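You operate a simulated robot arm through the tools that you are given. There is no shell and no other tool.

You are at the controls of a simulated robot arm. One attempt, no reset.

Task
Wrap the blue bottle in tissue and stand it on the grey mat.
Fine: use the turntable; tissue all the way round; swing the grey arm out again; the other bottle stays bare. Set down upright: what you pick out.

Only the result counts: the job must be done as asked and must still hold three seconds after the hand-in. Knocking over, shifting, dropping, spilling or breaking anything else fails it.

Robot
A 7-joint arm with a fingered hand, fixed in place. Base frame: the origin is at the foot of the arm, x ahead of it, y to its left, z up; the work surface is at about z = 0.8. Units: m, degrees, N and s.
With the tool pointing down near the work surface it reaches from about 0.1 to 0.72 m from the base axis. Its first joint turns from -69.0 to 172.0 degrees. Payload 3.4 kg.
Tool frame: the origin (TCP) lies between the finger pads and is the grasp point; the fingertips stand 0.039 m ahead of it; z points along the fingers, y is the line along which they close. Largest opening 0.18 m; the body of the gripper starts 0.111 m behind the TCP. The gripper is a hand of 3 fingers: y runs from the thumb to the fingers, the wrist lies at [0, 0, -0.262] in the tool frame, and closing takes about 1.5 s.
Orientation is that of the tool frame in the base frame, as a unit quaternion [x, y, z, w]. With the fingers straight down and closing along the base's y, the tool's x points along the base's -x, its y along +y and its z along -z.

Tools
- The arm moves only by the tool arm_command. Its argument "commands" is a list of rows, each an object (a shift or turn left out is 0, a gripper value left out holds the last) with "slide": the shift along the tool's x, y, z in mm, a list of three; "dr": the turn, a rotation vector about the tool's x, y, z in degrees, a list of three; "claw": the finger opening in mm, from 0 to 180. In form: [{"slide": [x, y, z], "dr": [wx, wy, wz], "claw": claw}, ...]. A call has 1 to 20 rows; each row shifts and turns the commanded pose from where the row before left it, along the tool's axes as they then stand. Rows are played at 5 a second. More than 0.05 m and 8.6 degrees between two rows, or a gripper value outside its range, and nothing of the call is played. A pose out of reach is approached as far as the arm can. The call stops where the force on the tool passes 60 N (or 10 N more than at its start, if that is more) or the arm is blocked; 0.2 s more then pass. The fingers move at their own pace (about 0.072 m/s each) and stop on an object; they squeeze with about 23 N. The grip force told is the motor's: it shows also when the fingers shut on nothing. Time passes only in rows, and 0.2 s behind the last, so rows that do not move let the fingers close. The reply holds the time, the measured pose of the TCP, the force on the tool along the base axes, the opening and the grip force, in the units named above and with some noise, with the torque about the TCP (base axes, N m) and any sound that the robot's microphone picked up, and new pictures: "show" is both (left out), scene, wrist or none.
- Cameras (640 x 400 px; columns grow to the right, rows downward): "scene" is fixed at [0.0499, 0.6506, 1.4525]; the picture's right is [-0.97, -0.25, 0.00], its down [-0.08, 0.31, -0.95] and it looks along [0.23, -0.92, -0.32] (base axes); focal length 336 px, centre (320, 200). "wrist" rides on the gripper at [0.063, -0.036, -0.128] in the tool frame; the picture's right is [0.50, 0.87, 0.00], its down [-0.75, 0.43, -0.49] and it looks along [-0.43, 0.25, 0.87] (tool axes); focal length 226 px, centre (320, 200). There is no depth. A picture from a camera that has moved, and an enlarged one, comes with that camera's place and axes in the base frame and with its lens.
- move_column(by): slides the trunk up (or, below 0, down) by that many m; the arm rides with it, the base frame stays. It gives what a move gives, with no picture.
- grasp_type(shape): the hand has 3 fingers and takes this shape, open, in about a second: jaw (thumb against the fingers, like two jaws); tri (thumb and two fingers); tip (a fingertip pinch); poke (one finger out to press); point (the index stretched); flat (the hand flat); cup (the hand cupped); fist (a fist). The gripper value then closes the fingers along that shape, each until it touches; the sizes above hold for jaw. It gives what a move gives, with no picture.
- enlarge(camera, box): a new picture of the part [left, top, right, bottom] of that camera's present view, enlarged. It takes no simulated time.
- job_done(): hands the job in; it is judged then, once.

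Nothing tells you positions but the pictures and the camera data. Unless the task says otherwise, let go and move clear before handing in.

The tools are called after ">>>" as a command line: name --argument value ..., lists and objects as JSON in quotes. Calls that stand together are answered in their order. arm_command: Moves the arm, as the interface text tells. Its arguments: {"type":"object","properties":{"commands":{"type":"array"},"show":{"type":"string","enum":["both","scene","wrist","none"]}},"required":["commands"]} The other tools are called the same way: move_column (by) slides the trunk up or down; grasp_type (shape) gives the hand a shape; enlarge (camera, box) takes an enlarged picture of a part of a camera's view; job_done () hands the job in.

At the start:

```text
time_s: 0.0
ee_pos: [0.5849, -0.4307, 1.2164]
orientation: [0.0, 1.0, -0.001, 0.0]
contact_force: [-0.1, -0.4, 0.0]
ft_torque: [0.04, 0.06, -0.02]
opening: 0.1801
finger_force: 0.2
shape: jaw
trunk travel left (down, up): [-0.425, 0.117]
```

scene: 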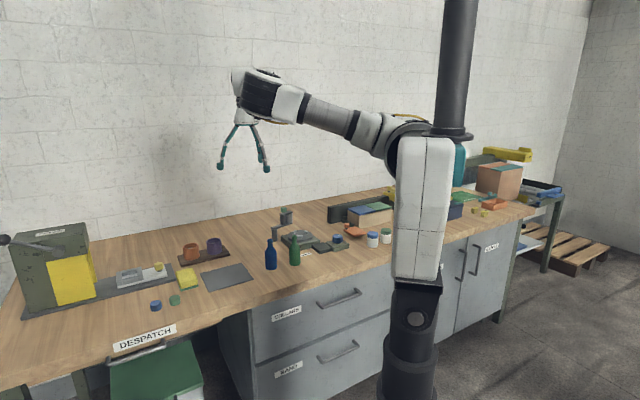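
wrist: 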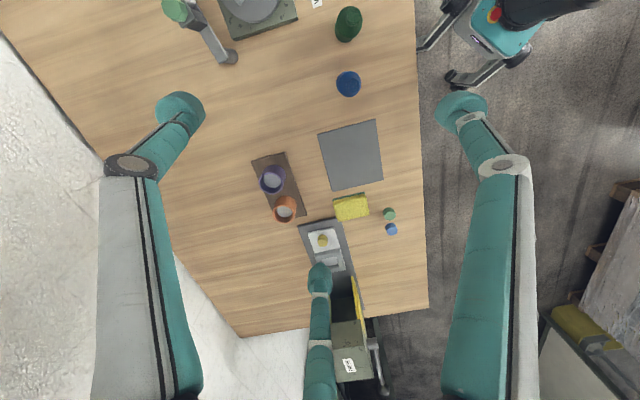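

I see a bench with a blue and a green bottle, a grey mat, a turntable with a grey swinging arm, and several other items. I'll enlarge the pictures first to find the details.

>>> enlarge --camera "scene" --box '[240, 190, 400, 290]'

>>> enlarge --camera "wrist" --box '[140, 0, 440, 190]'

>>> enlarge --camera "scene" --box '[100, 220, 300, 345]'

```text
4.00 times, centred on (320, 240) of scene
camera zoom: at [0.0499, 0.6506, 1.4525], right [-0.97, -0.25, 0.0], down [-0.08, 0.31, -0.95], along [0.23, -0.92, -0.32], focal length 1343 px, centre (320, 40)
```

zoom: 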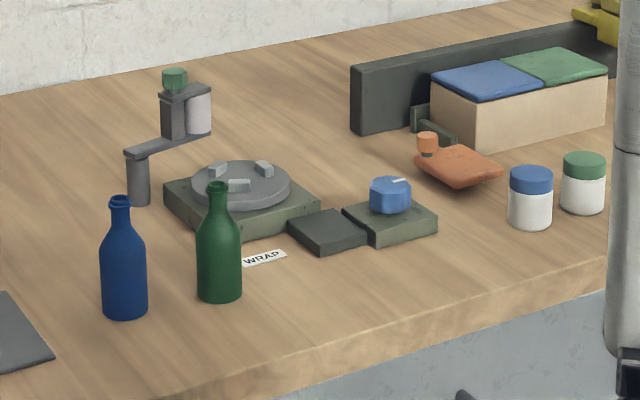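

```text
2.11 times, centred on (290, 95) of wrist
camera zoom: at [0.5224, -0.4673, 1.3454], right [-0.5, 0.87, 0.0], down [0.75, 0.43, 0.49], along [0.42, 0.25, -0.87], focal length 476 px, centre (383, 421)
```

zoom: 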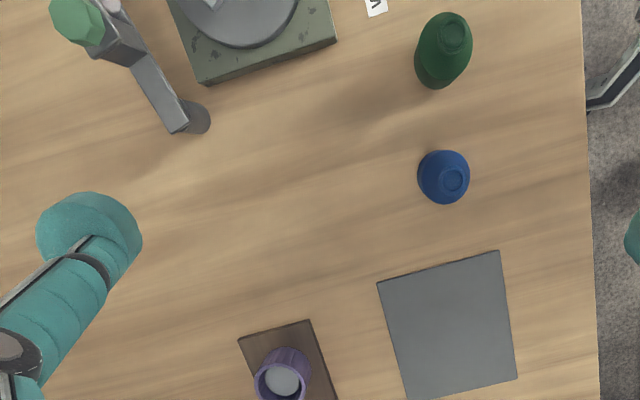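

```text
3.20 times, centred on (200, 282) of scene
camera zoom: at [0.0499, 0.6506, 1.4525], right [-0.97, -0.25, 0.0], down [-0.08, 0.31, -0.95], along [0.23, -0.92, -0.32], focal length 1074 px, centre (704, -64)
```

zoom: 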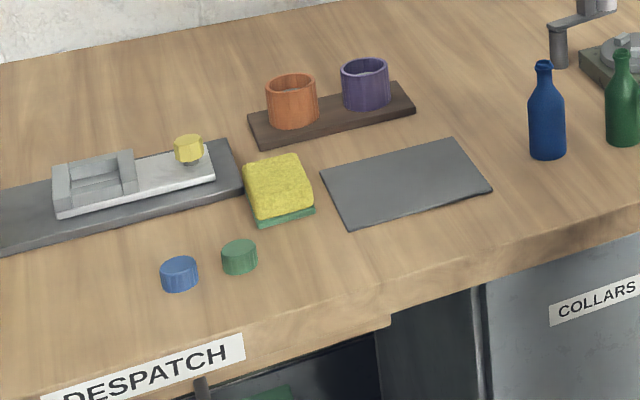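

I take the blue bottle to be at about (0.508, -0.404), the green one at (0.43, -0.456), the turntable at (0.455, -0.61) and the grey arm's post at (0.578, -0.624). I'll take a closer look at the hand, the turntable and the blue dial.

>>> enlarge --camera "scene" --box '[200, 60, 300, 180]'

>>> enlarge --camera "scene" --box '[262, 200, 322, 240]'

>>> enlarge --camera "scene" --box '[305, 220, 365, 260]'

```text
3.33 times, centred on (250, 120) of scene
camera zoom: at [0.0499, 0.6506, 1.4525], right [-0.97, -0.25, 0.0], down [-0.08, 0.31, -0.95], along [0.23, -0.92, -0.32], focal length 1119 px, centre (553, 467)
```

zoom: 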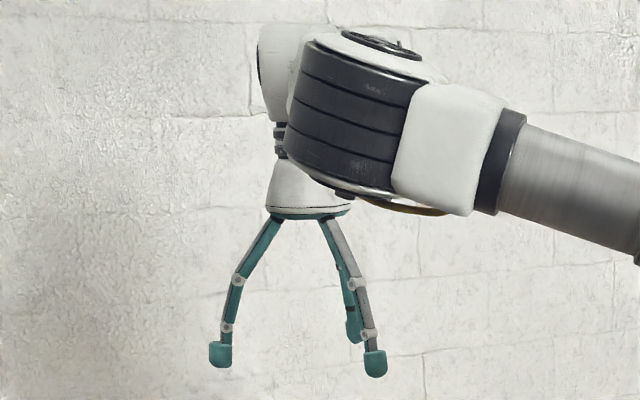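

```text
10.00 times, centred on (292, 220) of scene
camera zoom: at [0.0499, 0.6506, 1.4525], right [-0.97, -0.25, 0.0], down [-0.08, 0.31, -0.95], along [0.23, -0.92, -0.32], focal length 3358 px, centre (600, 0)
```

zoom: 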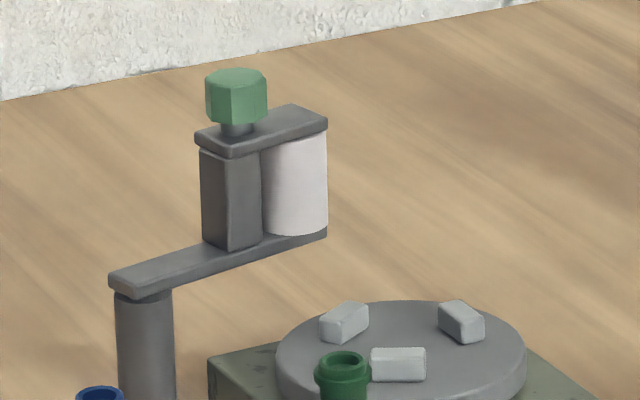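

```text
10.00 times, centred on (335, 240) of scene
camera zoom: at [0.0499, 0.6506, 1.4525], right [-0.97, -0.25, 0.0], down [-0.08, 0.31, -0.95], along [0.23, -0.92, -0.32], focal length 3358 px, centre (170, -200)
```

zoom: 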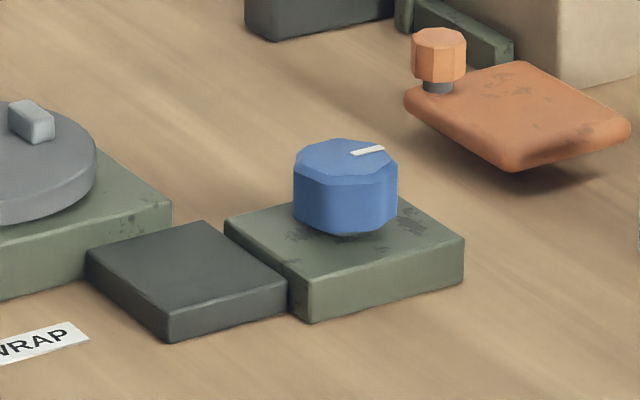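

The blue dial looks geared to the turntable through the dark block, and the grey arm carries the tissue roll and the green knob. I'll bring the hand nearer, high above the bench, and yaw it so that the wrist camera looks at the station.

>>> arm_command --commands '[{"slide": [46, 0, 0]}, {"slide": [46, 0, 0]}, {"slide": [46, 0, 0]}, {"slide": [46, 0, 0]}, {"dr": [0, 0, 8.5]}, {"dr": [0, 0, 8.5]}, {"dr": [0, 0, 8.5]}, {"dr": [0, 0, 8.5]}, {"dr": [0, 0, 8.5]}, {"dr": [0, 0, 8.5]}, {"dr": [0, 0, 8.5]}, {"dr": [0, 0, 8.5]}, {"dr": [0, 0, 8.5]}, {"dr": [0, 0, 8.5]}, {"dr": [0, 0, 8.5]}, {"dr": [0, 0, 8.5]}, {"dr": [0, 0, 8.5]}, {"dr": [0, 0, 8.5]}]'

```text
time_s: 3.8
ee_pos: [0.3976, -0.4274, 1.2183]
orientation: [0.862, 0.507, 0.0, 0.001]
contact_force: [-0.6, -0.7, -0.9]
ft_torque: [-0.01, 0.02, 0.0]
opening: 0.18
finger_force: 0.1
shape: jaw
trunk travel left (down, up): [-0.425, 0.117]
camera wrist: at [0.3964, -0.3553, 1.3476], right [1.0, 0.01, 0.0], down [0.01, -0.87, 0.49], along [0.01, -0.49, -0.87], focal length 226 px, centre (320, 200)
```

scene: 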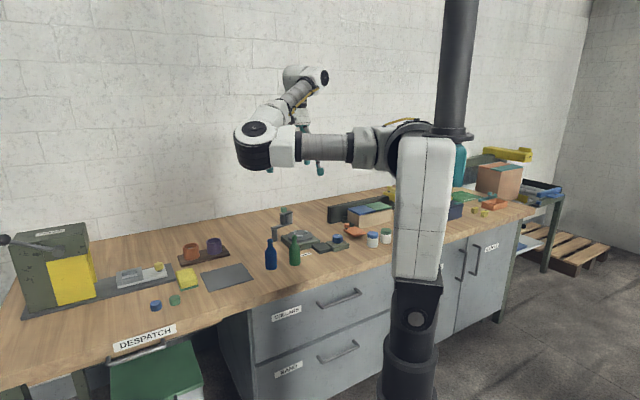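
wrist: 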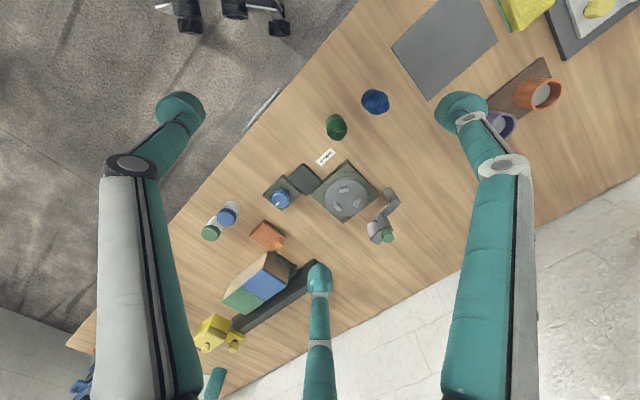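

The wrist camera now shows the whole station from above. I'll enlarge it to measure the positions.

>>> enlarge --camera "wrist" --box '[300, 80, 420, 155]'

>>> enlarge --camera "wrist" --box '[300, 150, 420, 255]'

>>> enlarge --camera "wrist" --box '[200, 150, 320, 255]'

>>> enlarge --camera "wrist" --box '[380, 0, 580, 125]'

```text
5.33 times, centred on (360, 118) of wrist
camera zoom: at [0.3964, -0.3553, 1.3476], right [1.0, 0.01, 0.0], down [0.01, -0.87, 0.49], along [0.01, -0.49, -0.87], focal length 1206 px, centre (107, 640)
```

zoom: 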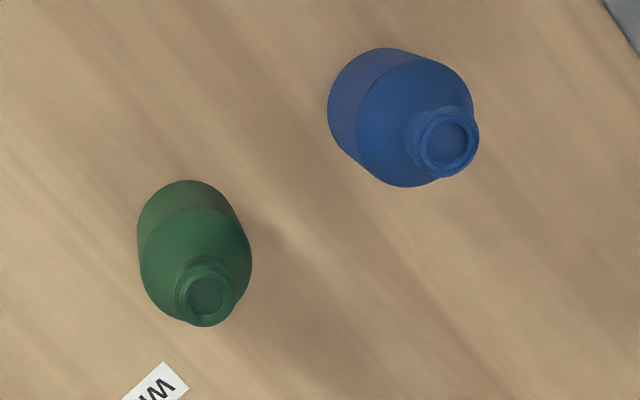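

```text
3.81 times, centred on (360, 202) of wrist
camera zoom: at [0.3964, -0.3553, 1.3476], right [1.0, 0.01, 0.0], down [0.01, -0.87, 0.49], along [0.01, -0.49, -0.87], focal length 861 px, centre (168, 190)
```

zoom: 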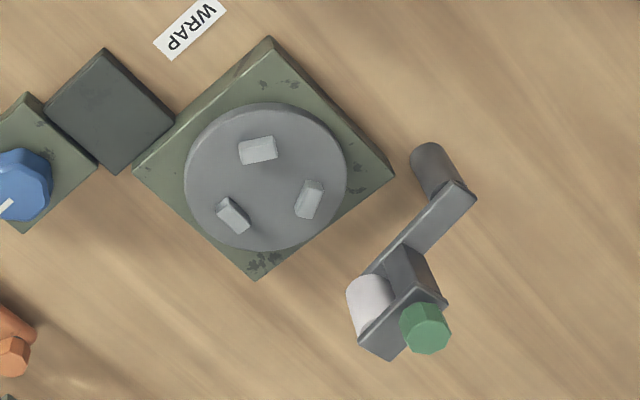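

```text
3.81 times, centred on (260, 202) of wrist
camera zoom: at [0.3964, -0.3553, 1.3476], right [1.0, 0.01, 0.0], down [0.01, -0.87, 0.49], along [0.01, -0.49, -0.87], focal length 861 px, centre (549, 190)
```

zoom: 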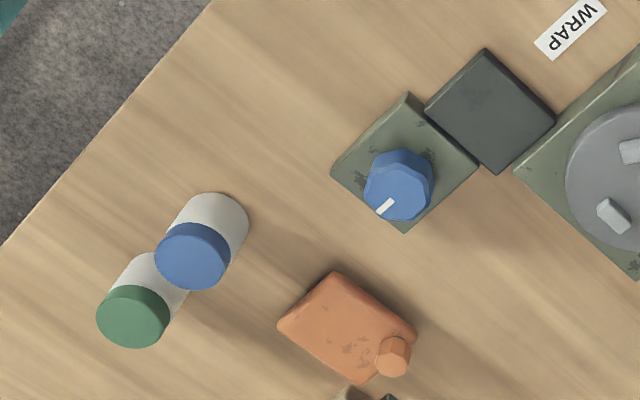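

```text
3.20 times, centred on (480, 62) of wrist
camera zoom: at [0.3964, -0.3553, 1.3476], right [1.0, 0.01, 0.0], down [0.01, -0.87, 0.49], along [0.01, -0.49, -0.87], focal length 723 px, centre (-192, 640)
```

zoom: 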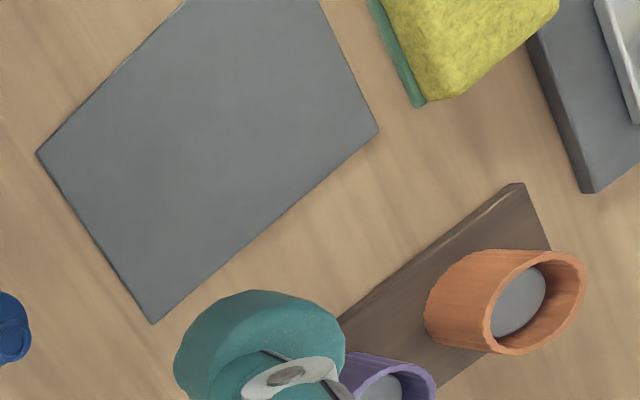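

Turntable centre is about (0.465, -0.634, 0.835), the green knob (0.556, -0.686, 0.93), the blue dial (0.30, -0.64, 0.848), and the blue bottle (0.511, -0.4065). Next I'll narrow the fingers here in free air to see how they close.

>>> arm_command --commands '[{"claw": 60}, {}, {}, {}, {}, {}]'

>>> enlarge --camera "scene" --box '[240, 60, 350, 190]'

```text
time_s: 5.2
ee_pos: [0.3979, -0.4284, 1.2202]
orientation: [0.861, 0.508, -0.001, 0.001]
contact_force: [-0.5, -0.1, 0.1]
ft_torque: [0.0, 0.01, 0.04]
opening: 0.0605
finger_force: 0.2
shape: jaw
trunk travel left (down, up): [-0.425, 0.117]
camera wrist: at [0.3962, -0.3554, 1.3475], right [1.0, 0.02, 0.0], down [0.01, -0.87, 0.49], along [0.01, -0.49, -0.87], focal length 226 px, centre (320, 200)
```

scene: 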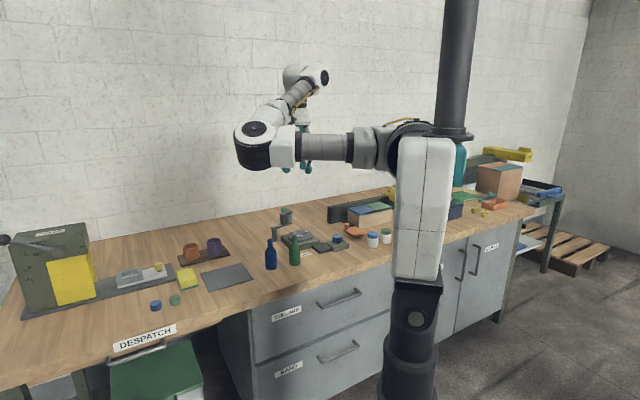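
wrist: 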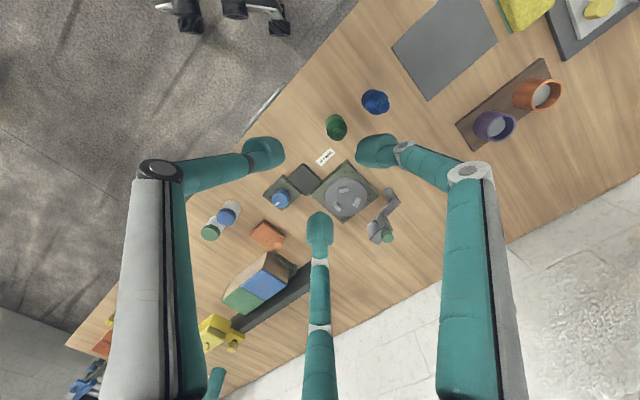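

```text
3.08 times, centred on (295, 125) of scene
camera zoom: at [0.0499, 0.6506, 1.4525], right [-0.97, -0.25, 0.0], down [-0.08, 0.31, -0.95], along [0.23, -0.92, -0.32], focal length 1033 px, centre (397, 431)
```

zoom: 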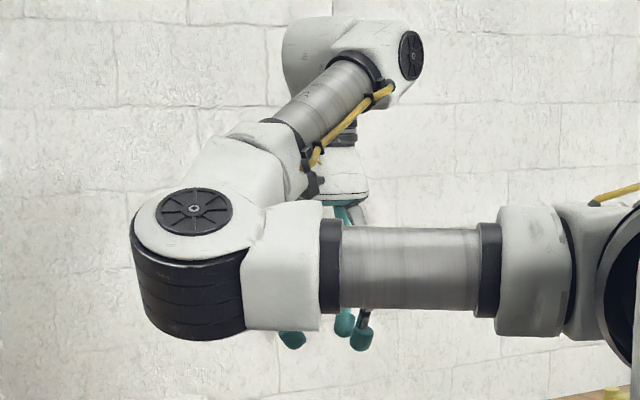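

The fingers close concentrically, three tips 120° apart, and the present yaw already puts the green bottle in the gap between two of them. I'll lower the trunk so the arm can reach the turntable.

>>> move_column --by -0.2

```text
time_s: 7.4
ee_pos: [0.3972, -0.4277, 1.0192]
orientation: [0.862, 0.508, 0.0, 0.001]
contact_force: [-0.8, 0.0, -0.1]
ft_torque: [-0.01, -0.04, 0.02]
opening: 0.0604
finger_force: 0.1
shape: jaw
trunk travel left (down, up): [-0.225, 0.317]
```

I'll move above the turntable, staying high, to view it closely and test the reach with the tool vertical.

>>> arm_command --commands '[{"slide": [0, 0, -40]}, {"slide": [-24, 25, 0]}, {"slide": [-24, 25, 0]}, {"slide": [-24, 26, 0]}, {"slide": [-23, 26, 0]}, {}]'

>>> enlarge --camera "wrist" --box '[220, 40, 460, 200]'

```text
time_s: 8.8
ee_pos: [0.4436, -0.5614, 1.0612]
orientation: [0.862, 0.507, 0.0, 0.001]
contact_force: [0.4, -0.2, -1.9]
ft_torque: [-0.02, 0.04, 0.02]
opening: 0.0602
finger_force: 0.0
shape: jaw
trunk travel left (down, up): [-0.225, 0.317]
camera wrist: at [0.4429, -0.4887, 1.1883], right [1.0, 0.02, 0.0], down [0.01, -0.87, 0.49], along [0.01, -0.49, -0.87], focal length 226 px, centre (320, 200)
```

scene: 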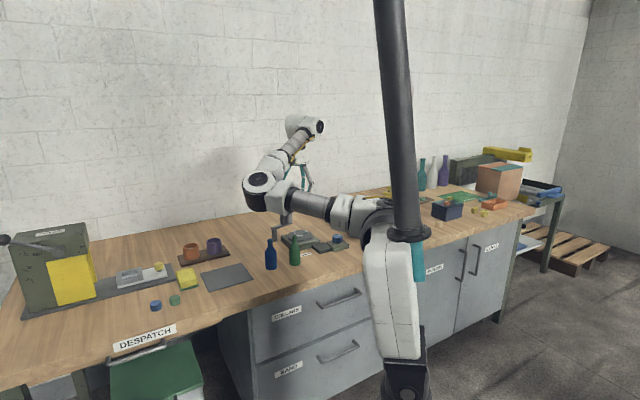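
wrist: 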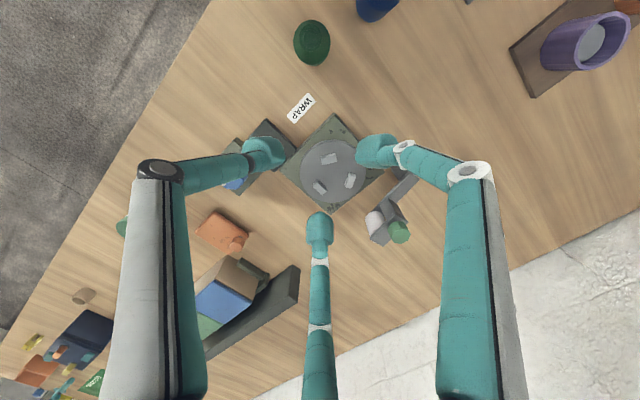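

```text
2.50 times, centred on (340, 120) of wrist
camera zoom: at [0.4429, -0.4887, 1.1883], right [1.0, 0.02, 0.0], down [0.01, -0.87, 0.49], along [0.01, -0.49, -0.87], focal length 565 px, centre (270, 400)
```

zoom: 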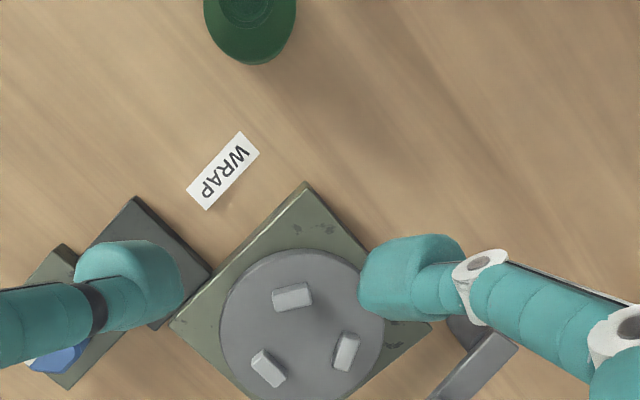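

The reach is fine here. I'll zoom in on the turntable for a precise centre.

>>> enlarge --camera "wrist" --box '[270, 110, 420, 250]'

>>> enlarge --camera "wrist" --box '[350, 180, 440, 250]'

```text
2.86 times, centred on (345, 180) of wrist
camera zoom: at [0.4429, -0.4887, 1.1883], right [1.0, 0.02, 0.0], down [0.01, -0.87, 0.49], along [0.01, -0.49, -0.87], focal length 646 px, centre (249, 257)
```

zoom: 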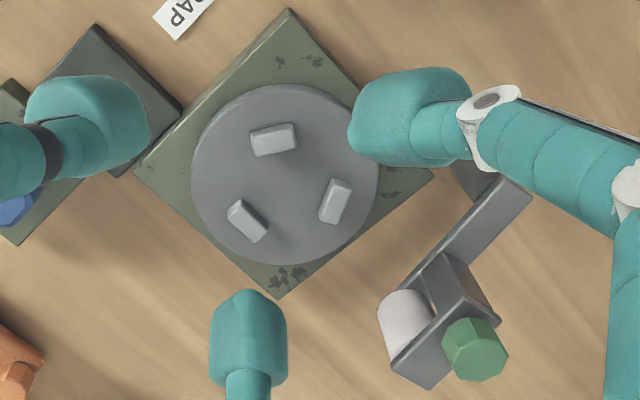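

```text
5.71 times, centred on (395, 215) of wrist
camera zoom: at [0.4429, -0.4887, 1.1883], right [1.0, 0.02, 0.0], down [0.01, -0.87, 0.49], along [0.01, -0.49, -0.87], focal length 1292 px, centre (-109, 114)
```

zoom: 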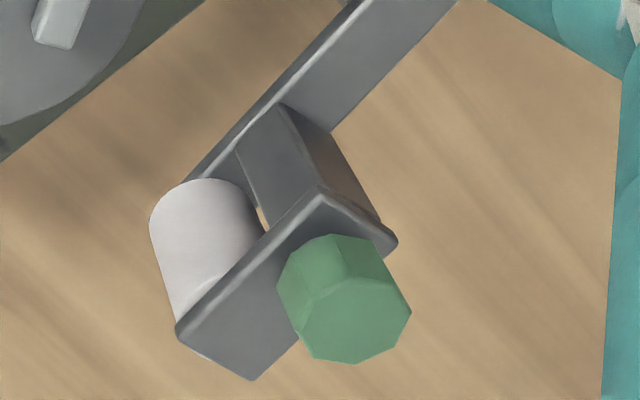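

The turntable centre works out at about (0.466, -0.635). I'll test whether the vertical tool can reach over it, still high.

>>> arm_command --commands '[{"slide": [-27, 27.5, 0]}, {"slide": [-27, 27.5, 0]}, {}]'

```text
time_s: 9.6
ee_pos: [0.463, -0.6339, 1.06]
orientation: [0.862, 0.507, 0.0, 0.0]
contact_force: [0.5, -0.9, 0.5]
ft_torque: [0.02, -0.02, -0.01]
opening: 0.0604
finger_force: 0.1
shape: jaw
trunk travel left (down, up): [-0.225, 0.317]
camera wrist: at [0.4626, -0.5604, 1.187], right [1.0, 0.02, 0.0], down [0.01, -0.87, 0.49], along [0.01, -0.49, -0.87], focal length 226 px, centre (320, 200)
```

scene: 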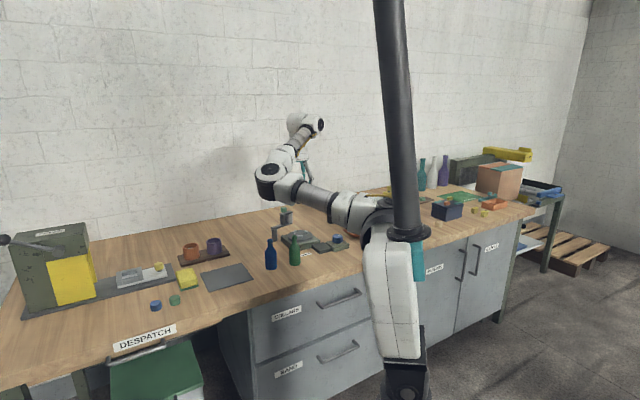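
wrist: 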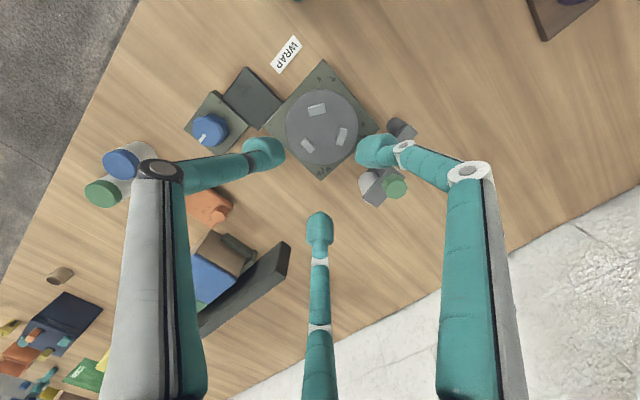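

The vertical tool reaches the turntable. I'll see whether it also reaches over the green knob, still high.

>>> arm_command --commands '[{"slide": [0, 27, 0]}, {"slide": [0, 27, 0]}, {"slide": [0, 26, 0]}, {"slide": [0, 26, 0]}, {}]'

>>> enlarge --camera "wrist" --box '[220, 60, 400, 200]'

```text
time_s: 10.8
ee_pos: [0.5571, -0.6865, 1.059]
orientation: [0.862, 0.507, 0.001, 0.0]
contact_force: [0.4, 0.9, 0.0]
ft_torque: [0.01, -0.01, 0.02]
opening: 0.0603
finger_force: 0.1
shape: jaw
trunk travel left (down, up): [-0.225, 0.317]
camera wrist: at [0.5553, -0.6141, 1.1871], right [1.0, 0.02, 0.0], down [0.01, -0.87, 0.49], along [0.01, -0.49, -0.87], focal length 226 px, centre (320, 200)
```

scene: 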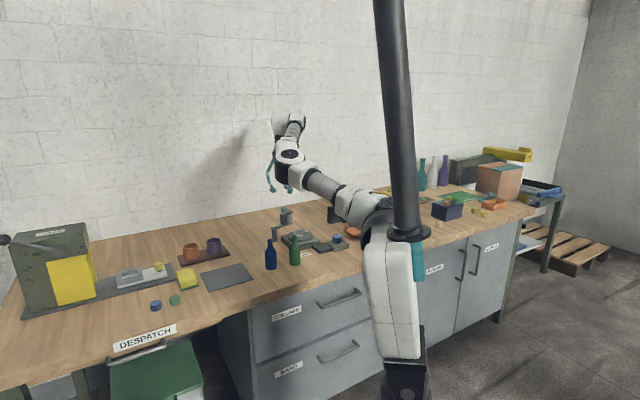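
wrist: 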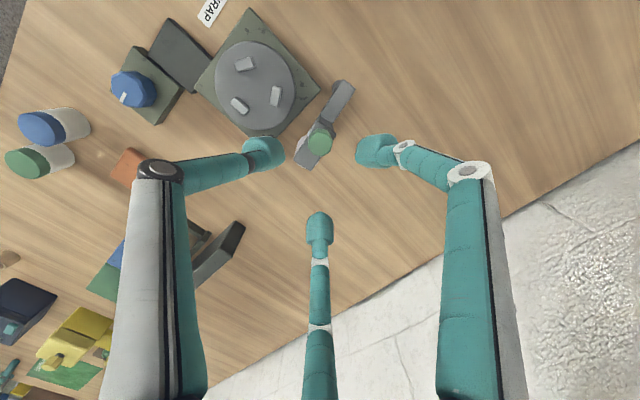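

```text
2.86 times, centred on (310, 130) of wrist
camera zoom: at [0.5553, -0.6141, 1.1871], right [1.0, 0.02, 0.0], down [0.01, -0.87, 0.49], along [0.01, -0.49, -0.87], focal length 646 px, centre (349, 400)
```

zoom: 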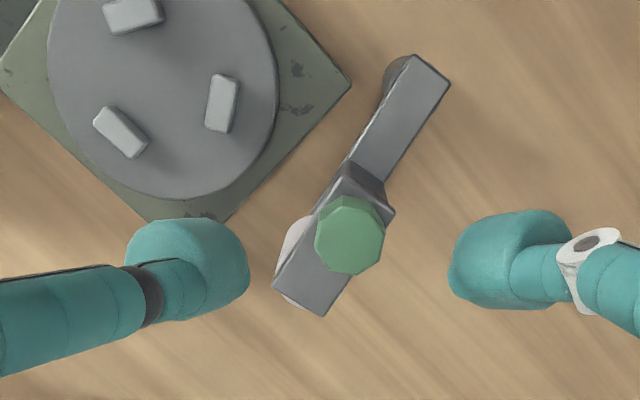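

The vertical tool reaches the green knob too, so nothing needs tilting. Now I'll go above the blue bottle (about 0.511, -0.4065) and look closely from there.

>>> arm_command --commands '[{"slide": [37.2, -29.3, 0], "claw": 80}, {"slide": [37.2, -29.3, 0]}, {"slide": [37.2, -29.3, 0]}, {"slide": [37.2, -29.3, 0]}, {"slide": [37.2, -29.3, 0]}, {"slide": [37.2, -29.3, 0]}, {"dr": [0, 0, -2]}, {}]'

>>> enlarge --camera "wrist" --box '[230, 60, 410, 200]'

>>> enlarge --camera "scene" --box '[240, 150, 340, 280]'

```text
time_s: 12.6
ee_pos: [0.5098, -0.4106, 1.057]
orientation: [0.853, 0.522, 0.0, -0.001]
contact_force: [-0.2, 0.2, -2.0]
ft_torque: [-0.01, -0.01, -0.02]
opening: 0.0794
finger_force: 0.0
shape: jaw
trunk travel left (down, up): [-0.225, 0.317]
camera wrist: at [0.5065, -0.338, 1.1851], right [1.0, 0.05, 0.0], down [0.04, -0.87, 0.49], along [0.03, -0.49, -0.87], focal length 226 px, centre (320, 200)
```

scene: 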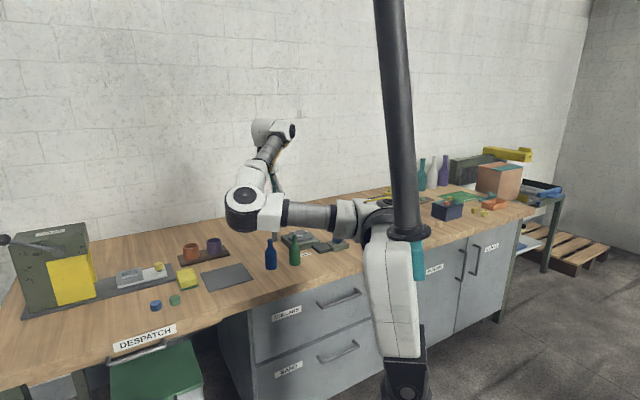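
wrist: 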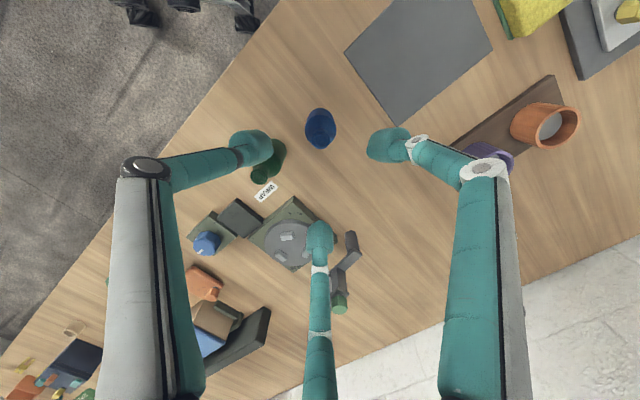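

```text
2.86 times, centred on (320, 130) of wrist
camera zoom: at [0.5065, -0.338, 1.1851], right [1.0, 0.05, 0.0], down [0.04, -0.87, 0.49], along [0.03, -0.49, -0.87], focal length 646 px, centre (320, 400)
```

zoom: 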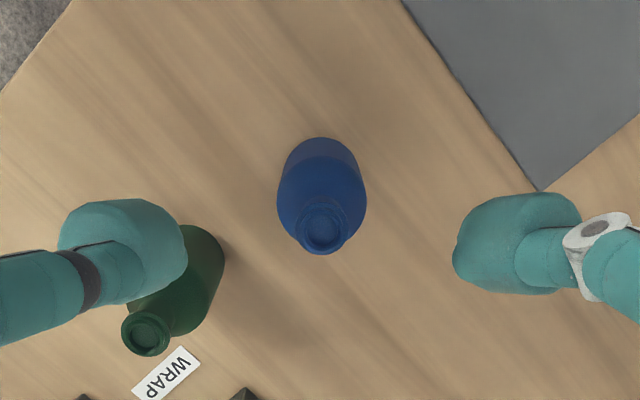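

```text
3.08 times, centred on (290, 215) of scene
camera zoom: at [0.0499, 0.6506, 1.4525], right [-0.97, -0.25, 0.0], down [-0.08, 0.31, -0.95], along [0.23, -0.92, -0.32], focal length 1033 px, centre (412, 154)
```

zoom: 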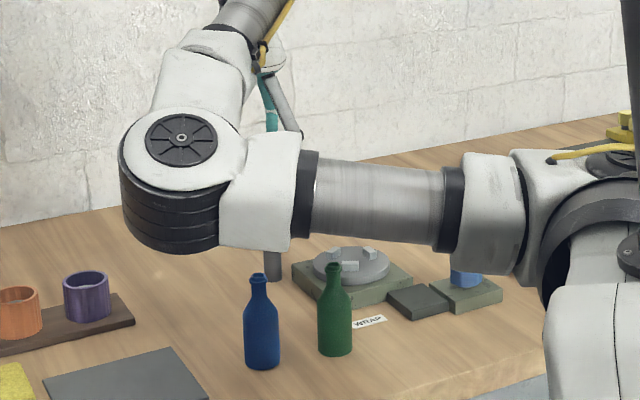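

The hand is almost exactly above the blue bottle, with the green one in the gap between two fingers. I'll go down in stages, checking clearance on the way.

>>> arm_command --commands '[{"slide": [1.5, 0, 40], "claw": 75}, {"slide": [0, 0, 40]}, {"slide": [0, 0, 40]}, {}]'

>>> enlarge --camera "wrist" --box '[200, 80, 440, 250]'

>>> enlarge --camera "scene" --box '[240, 190, 320, 280]'

```text
time_s: 13.6
ee_pos: [0.5091, -0.4025, 0.9395]
orientation: [0.853, 0.523, 0.0, 0.002]
contact_force: [0.7, -0.6, -0.5]
ft_torque: [0.04, -0.01, 0.02]
opening: 0.0755
finger_force: 0.0
shape: jaw
trunk travel left (down, up): [-0.225, 0.317]
camera wrist: at [0.5061, -0.3304, 1.0682], right [1.0, 0.05, 0.0], down [0.04, -0.87, 0.49], along [0.03, -0.49, -0.87], focal length 226 px, centre (320, 200)
```

scene: 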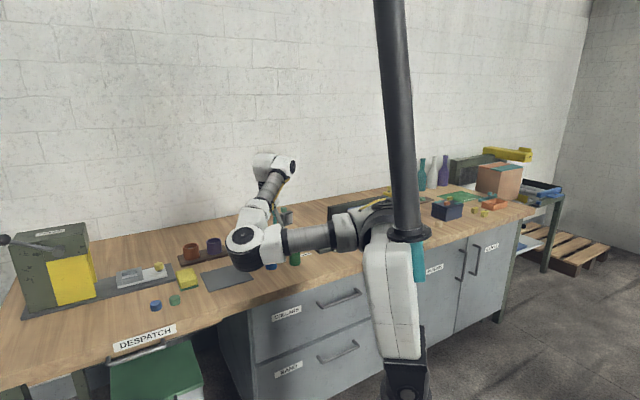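
wrist: 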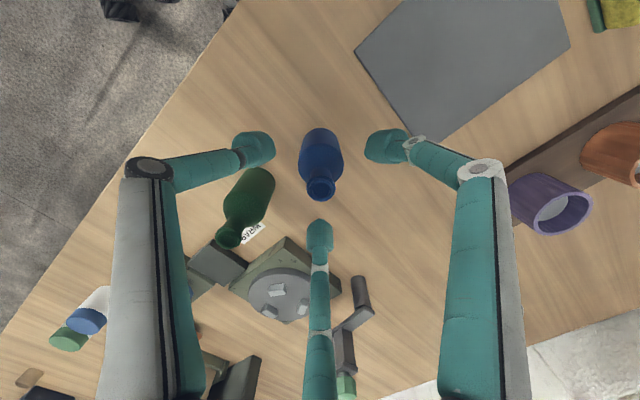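

```text
2.35 times, centred on (320, 165) of wrist
camera zoom: at [0.5061, -0.3304, 1.0682], right [1.0, 0.05, 0.0], down [0.04, -0.87, 0.49], along [0.03, -0.49, -0.87], focal length 532 px, centre (320, 282)
```

zoom: 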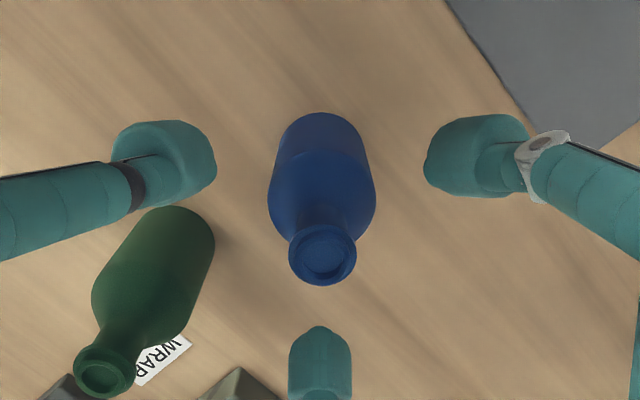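

```text
4.44 times, centred on (280, 235) of scene
camera zoom: at [0.0499, 0.6506, 1.4525], right [-0.97, -0.25, 0.0], down [-0.08, 0.31, -0.95], along [0.23, -0.92, -0.32], focal length 1492 px, centre (498, 44)
```

zoom: 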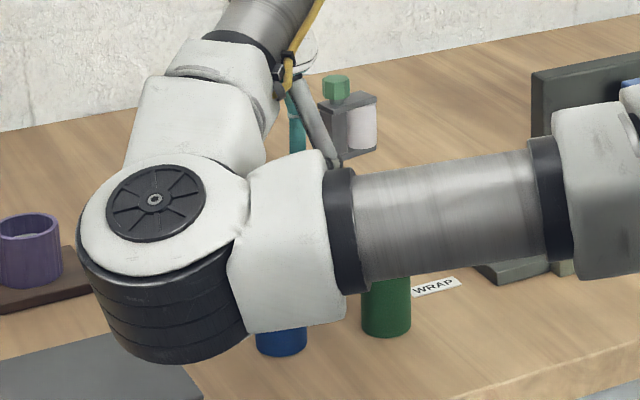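

The measured position is a few millimetres off what I commanded, so I'll let it settle and read again.

>>> arm_command --commands '[{}, {}, {}]' --show "wrist"

>>> enlarge --camera "wrist" --box '[260, 100, 380, 230]'

```text
time_s: 14.4
ee_pos: [0.5105, -0.4039, 0.9399]
orientation: [0.852, 0.523, 0.0, 0.001]
contact_force: [0.9, -0.1, 0.7]
ft_torque: [0.04, -0.01, 0.0]
opening: 0.0756
finger_force: 0.1
shape: jaw
trunk travel left (down, up): [-0.225, 0.317]
camera wrist: at [0.5067, -0.3317, 1.0682], right [1.0, 0.05, 0.0], down [0.05, -0.87, 0.49], along [0.03, -0.49, -0.87], focal length 226 px, centre (320, 200)
```

wrist: 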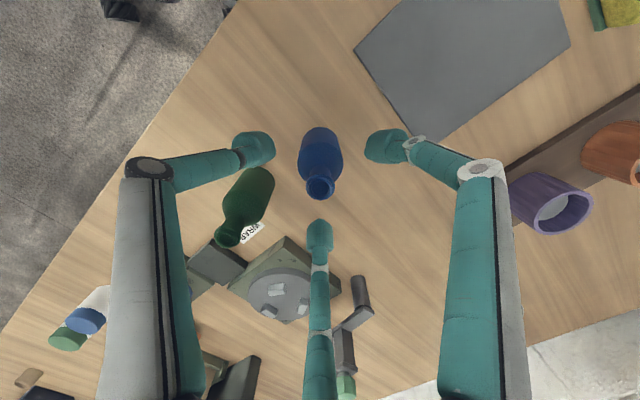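

```text
3.08 times, centred on (320, 165) of wrist
camera zoom: at [0.5067, -0.3317, 1.0682], right [1.0, 0.05, 0.0], down [0.05, -0.87, 0.49], along [0.03, -0.49, -0.87], focal length 696 px, centre (320, 308)
```

zoom: 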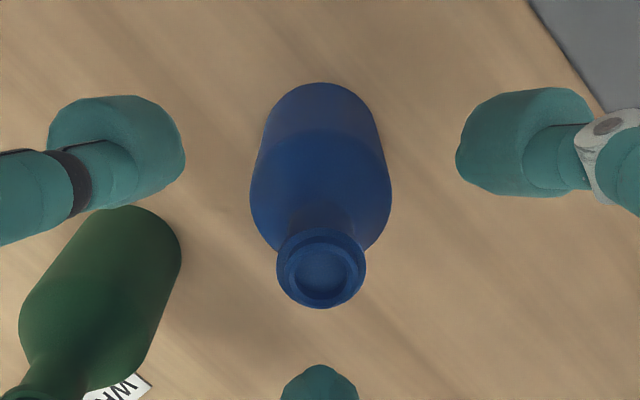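

The bottle axis is at about (0.5106, -0.408), so the hand is 4 mm off in y. I'll correct that and go down to grasp height.

>>> arm_command --commands '[{"slide": [-3.6, 1.8, 0]}, {"slide": [0, 0, 27]}, {"slide": [0, 0, 27]}, {"slide": [0, 0, 26]}, {}, {}]' --show "wrist"

>>> enlarge --camera "wrist" --box '[200, 80, 440, 250]'

```text
time_s: 15.8
ee_pos: [0.5131, -0.4087, 0.8592]
orientation: [0.853, 0.522, 0.001, 0.001]
contact_force: [-0.1, 0.3, -0.6]
ft_torque: [0.01, 0.01, 0.01]
opening: 0.0754
finger_force: 0.1
shape: jaw
trunk travel left (down, up): [-0.225, 0.317]
camera wrist: at [0.5082, -0.3372, 0.9873], right [1.0, 0.05, 0.0], down [0.04, -0.87, 0.49], along [0.03, -0.49, -0.87], focal length 226 px, centre (320, 200)
```

wrist: 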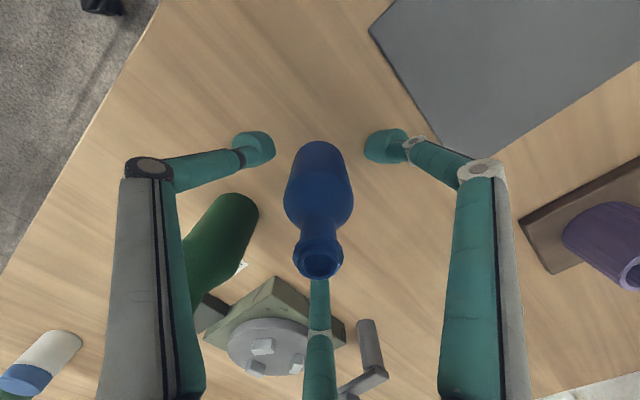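

```text
2.35 times, centred on (320, 165) of wrist
camera zoom: at [0.5082, -0.3372, 0.9873], right [1.0, 0.05, 0.0], down [0.04, -0.87, 0.49], along [0.03, -0.49, -0.87], focal length 532 px, centre (320, 282)
```

zoom: 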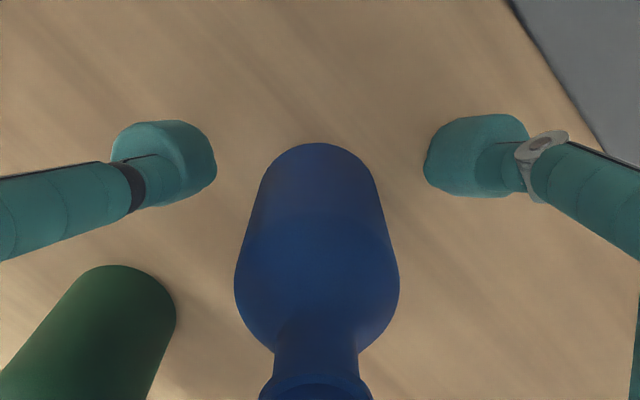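

The bottle is centred between the fingers at a TCP height of 0.859. I'll close on it.

>>> arm_command --commands '[{"claw": 55}, {}, {"claw": 30}, {}, {}, {}, {}]' --show "wrist"

```text
time_s: 17.4
ee_pos: [0.5125, -0.4093, 0.8601]
orientation: [0.853, 0.522, 0.0, 0.001]
contact_force: [-0.1, -0.5, -0.6]
ft_torque: [0.01, 0.0, -0.01]
opening: 0.038
finger_force: 23.1
shape: jaw
trunk travel left (down, up): [-0.225, 0.317]
camera wrist: at [0.5081, -0.3371, 0.9874], right [1.0, 0.05, 0.0], down [0.05, -0.87, 0.49], along [0.03, -0.49, -0.87], focal length 226 px, centre (320, 200)
```

wrist: 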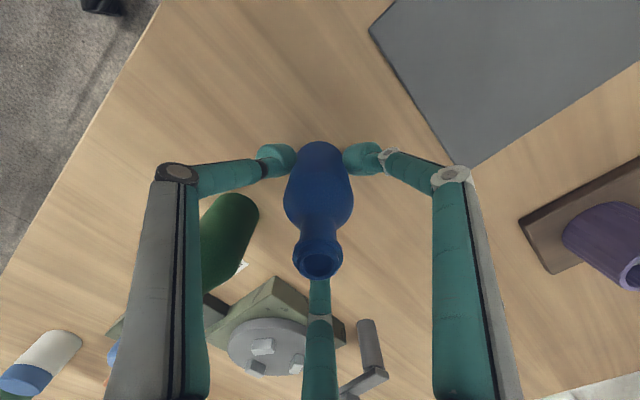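

The grip is firm at 23 N. I'll lift the bottle straight up, clear of everything.

>>> arm_command --commands '[{"slide": [0, 0, -15]}, {"slide": [0, 0, -30]}, {"slide": [0, 0, -35]}, {"slide": [0, 0, -35]}, {"slide": [0, 0, -35]}, {}, {}]'

>>> enlarge --camera "wrist" --box '[200, 80, 440, 300]'

>>> enlarge --camera "scene" --box '[240, 150, 330, 280]'

```text
time_s: 19.0
ee_pos: [0.5103, -0.4083, 1.009]
orientation: [0.853, 0.522, 0.0, 0.001]
contact_force: [-0.8, 1.0, -1.1]
ft_torque: [0.04, 0.03, -0.01]
opening: 0.0378
finger_force: 23.0
shape: jaw
trunk travel left (down, up): [-0.225, 0.317]
camera wrist: at [0.5061, -0.3365, 1.1377], right [1.0, 0.05, 0.0], down [0.05, -0.87, 0.49], along [0.03, -0.49, -0.87], focal length 226 px, centre (320, 200)
```

scene: 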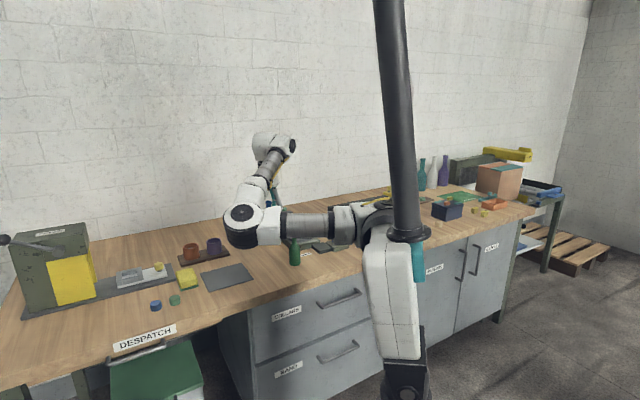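
wrist: 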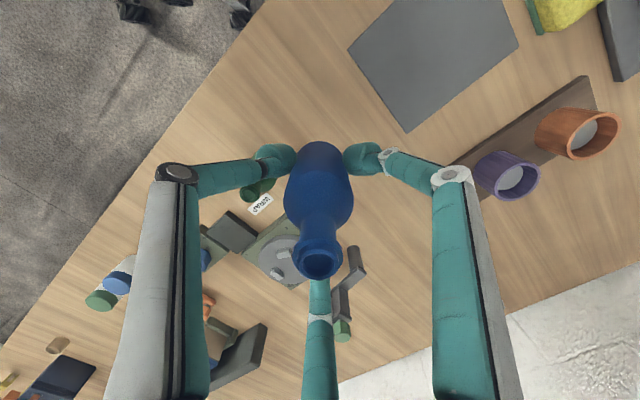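

```text
1.82 times, centred on (320, 190) of wrist
camera zoom: at [0.5061, -0.3365, 1.1377], right [1.0, 0.05, 0.0], down [0.05, -0.87, 0.49], along [0.03, -0.49, -0.87], focal length 411 px, centre (320, 218)
```

zoom: 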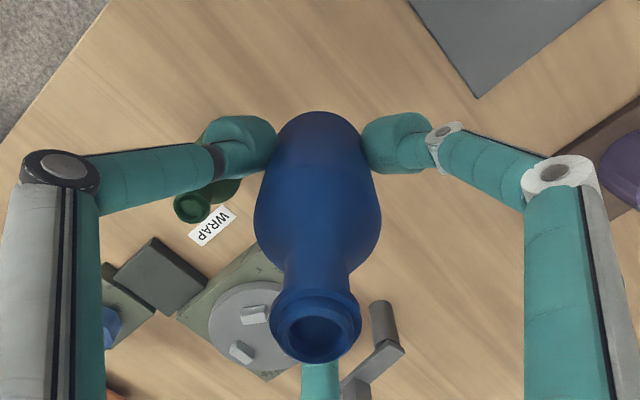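

```text
3.08 times, centred on (285, 215) of scene
camera zoom: at [0.0499, 0.6506, 1.4525], right [-0.97, -0.25, 0.0], down [-0.08, 0.31, -0.95], along [0.23, -0.92, -0.32], focal length 1033 px, centre (428, 154)
```

zoom: 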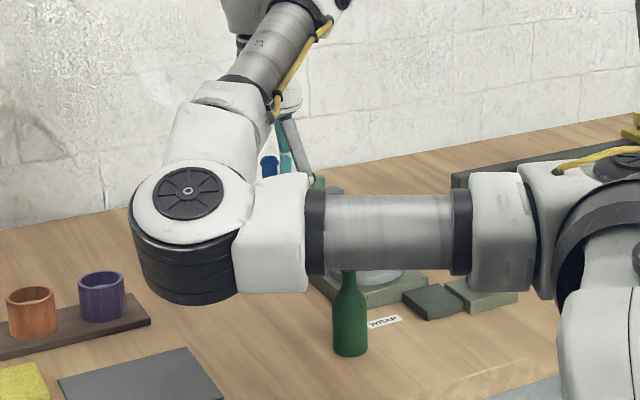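

The bottle came up straight and hasn't shifted in the grip. I'll carry it over the turntable centre (0.466, -0.635).

>>> arm_command --commands '[{"slide": [-37, 10.65, 0]}, {"slide": [-37, 10.65, 0]}, {"slide": [-37, 10.65, 0]}, {"slide": [-37, 10.65, 0]}, {"slide": [-37, 10.65, 0]}, {"slide": [-37, 10.65, 0]}, {}, {}, {}]'

>>> enlarge --camera "wrist" --box '[240, 80, 400, 200]'

>>> enlarge --camera "scene" --box '[260, 120, 340, 250]'

```text
time_s: 21.0
ee_pos: [0.4679, -0.6357, 1.0093]
orientation: [0.853, 0.523, 0.0, 0.001]
contact_force: [0.7, -0.8, -1.5]
ft_torque: [0.01, 0.02, 0.01]
opening: 0.0379
finger_force: 23.3
shape: jaw
trunk travel left (down, up): [-0.225, 0.317]
camera wrist: at [0.4635, -0.563, 1.1375], right [1.0, 0.05, 0.0], down [0.05, -0.87, 0.49], along [0.03, -0.49, -0.87], focal length 226 px, centre (320, 200)
```

scene: 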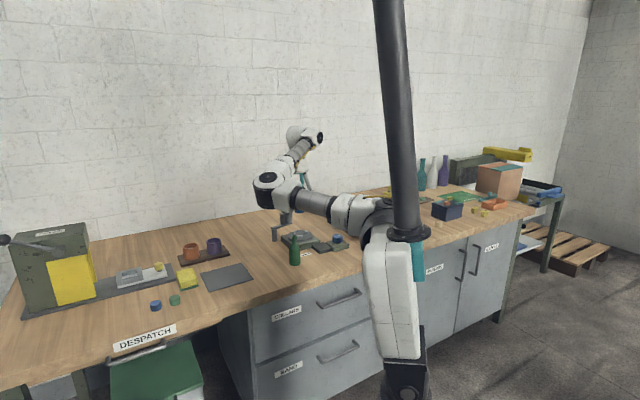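
wrist: 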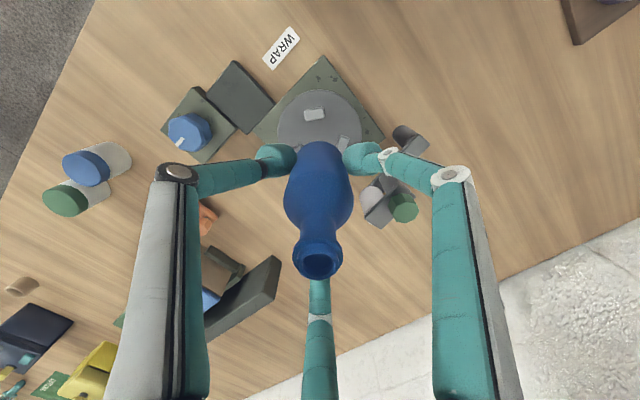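

```text
3.33 times, centred on (320, 140) of wrist
camera zoom: at [0.4635, -0.563, 1.1375], right [1.0, 0.05, 0.0], down [0.05, -0.87, 0.49], along [0.03, -0.49, -0.87], focal length 754 px, centre (320, 400)
```

zoom: 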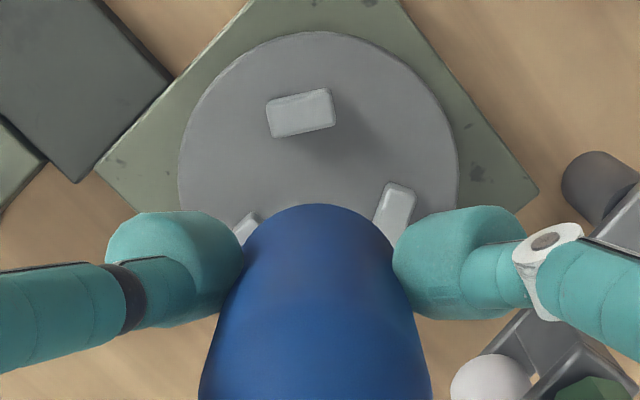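

```text
3.08 times, centred on (300, 185) of scene
camera zoom: at [0.0499, 0.6506, 1.4525], right [-0.97, -0.25, 0.0], down [-0.08, 0.31, -0.95], along [0.23, -0.92, -0.32], focal length 1033 px, centre (382, 246)
```

zoom: 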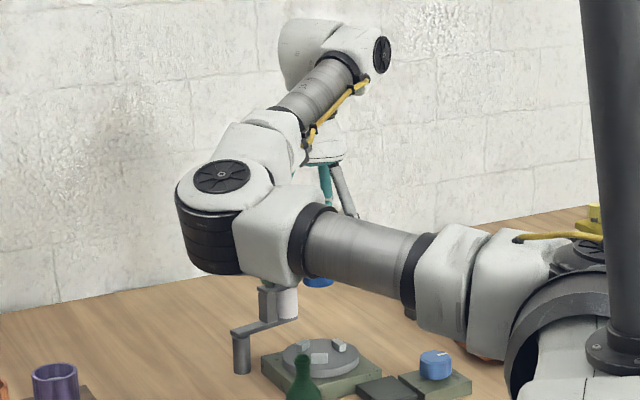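

The bottle is above the turntable, with its axis within about 1 mm of the centre I measured. I'll lower it to just above the three blocks and check again.

>>> arm_command --commands '[{"slide": [0, 0, 30]}, {"slide": [0, 0, 30]}, {"slide": [0, 0, 28]}, {}, {}, {}]' --show "both"

>>> enlarge --camera "wrist" --box '[240, 100, 400, 200]'

>>> enlarge --camera "scene" --box '[260, 190, 330, 250]'

```text
time_s: 22.4
ee_pos: [0.4672, -0.6364, 0.9214]
orientation: [0.853, 0.522, -0.002, 0.002]
contact_force: [-0.1, 0.0, -2.0]
ft_torque: [-0.01, -0.02, 0.01]
opening: 0.0382
finger_force: 23.3
shape: jaw
trunk travel left (down, up): [-0.225, 0.317]
camera wrist: at [0.4626, -0.5641, 1.0494], right [1.0, 0.05, 0.0], down [0.05, -0.87, 0.49], along [0.03, -0.49, -0.87], focal length 226 px, centre (320, 200)
```

scene: 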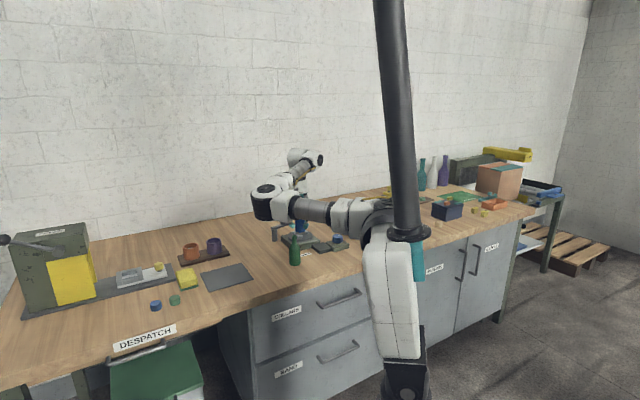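
wrist: 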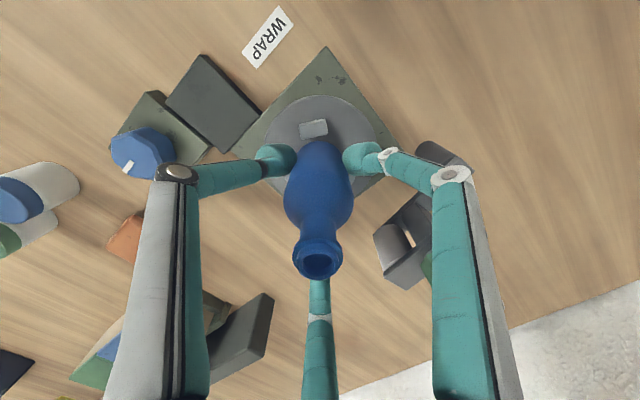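

```text
4.00 times, centred on (320, 150) of wrist
camera zoom: at [0.4626, -0.5641, 1.0494], right [1.0, 0.05, 0.0], down [0.05, -0.87, 0.49], along [0.03, -0.49, -0.87], focal length 904 px, centre (320, 400)
```

zoom: 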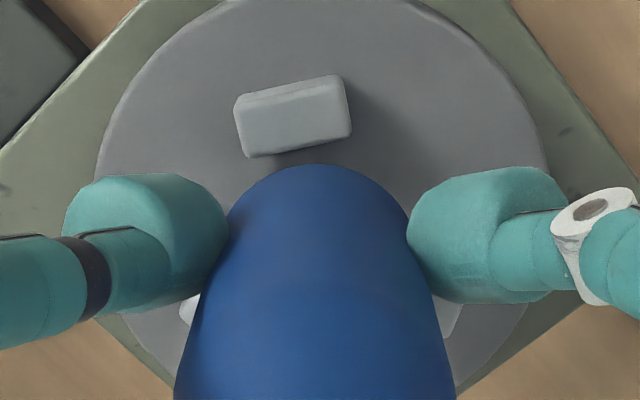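

```text
6.67 times, centred on (295, 220) of scene
camera zoom: at [0.0499, 0.6506, 1.4525], right [-0.97, -0.25, 0.0], down [-0.08, 0.31, -0.95], along [0.23, -0.92, -0.32], focal length 2238 px, centre (487, 67)
```

zoom: 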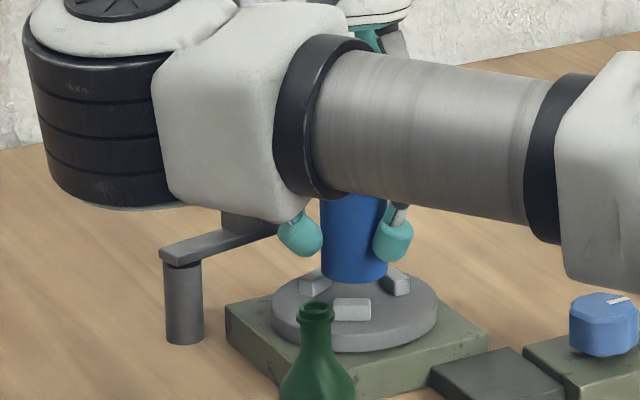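

Both views show the bottle's base centred over the gap between the blocks. I'll lower it slowly, watching the force.

>>> arm_command --commands '[{"slide": [0, 0, 6]}, {"slide": [0, 0, 4]}, {}, {}]' --show "none"

```text
time_s: 23.4
ee_pos: [0.4663, -0.6356, 0.9127]
orientation: [0.853, 0.523, -0.001, 0.001]
contact_force: [0.1, -0.2, -1.7]
ft_torque: [0.0, -0.01, -0.02]
opening: 0.038
finger_force: 23.1
shape: jaw
trunk travel left (down, up): [-0.225, 0.317]
```

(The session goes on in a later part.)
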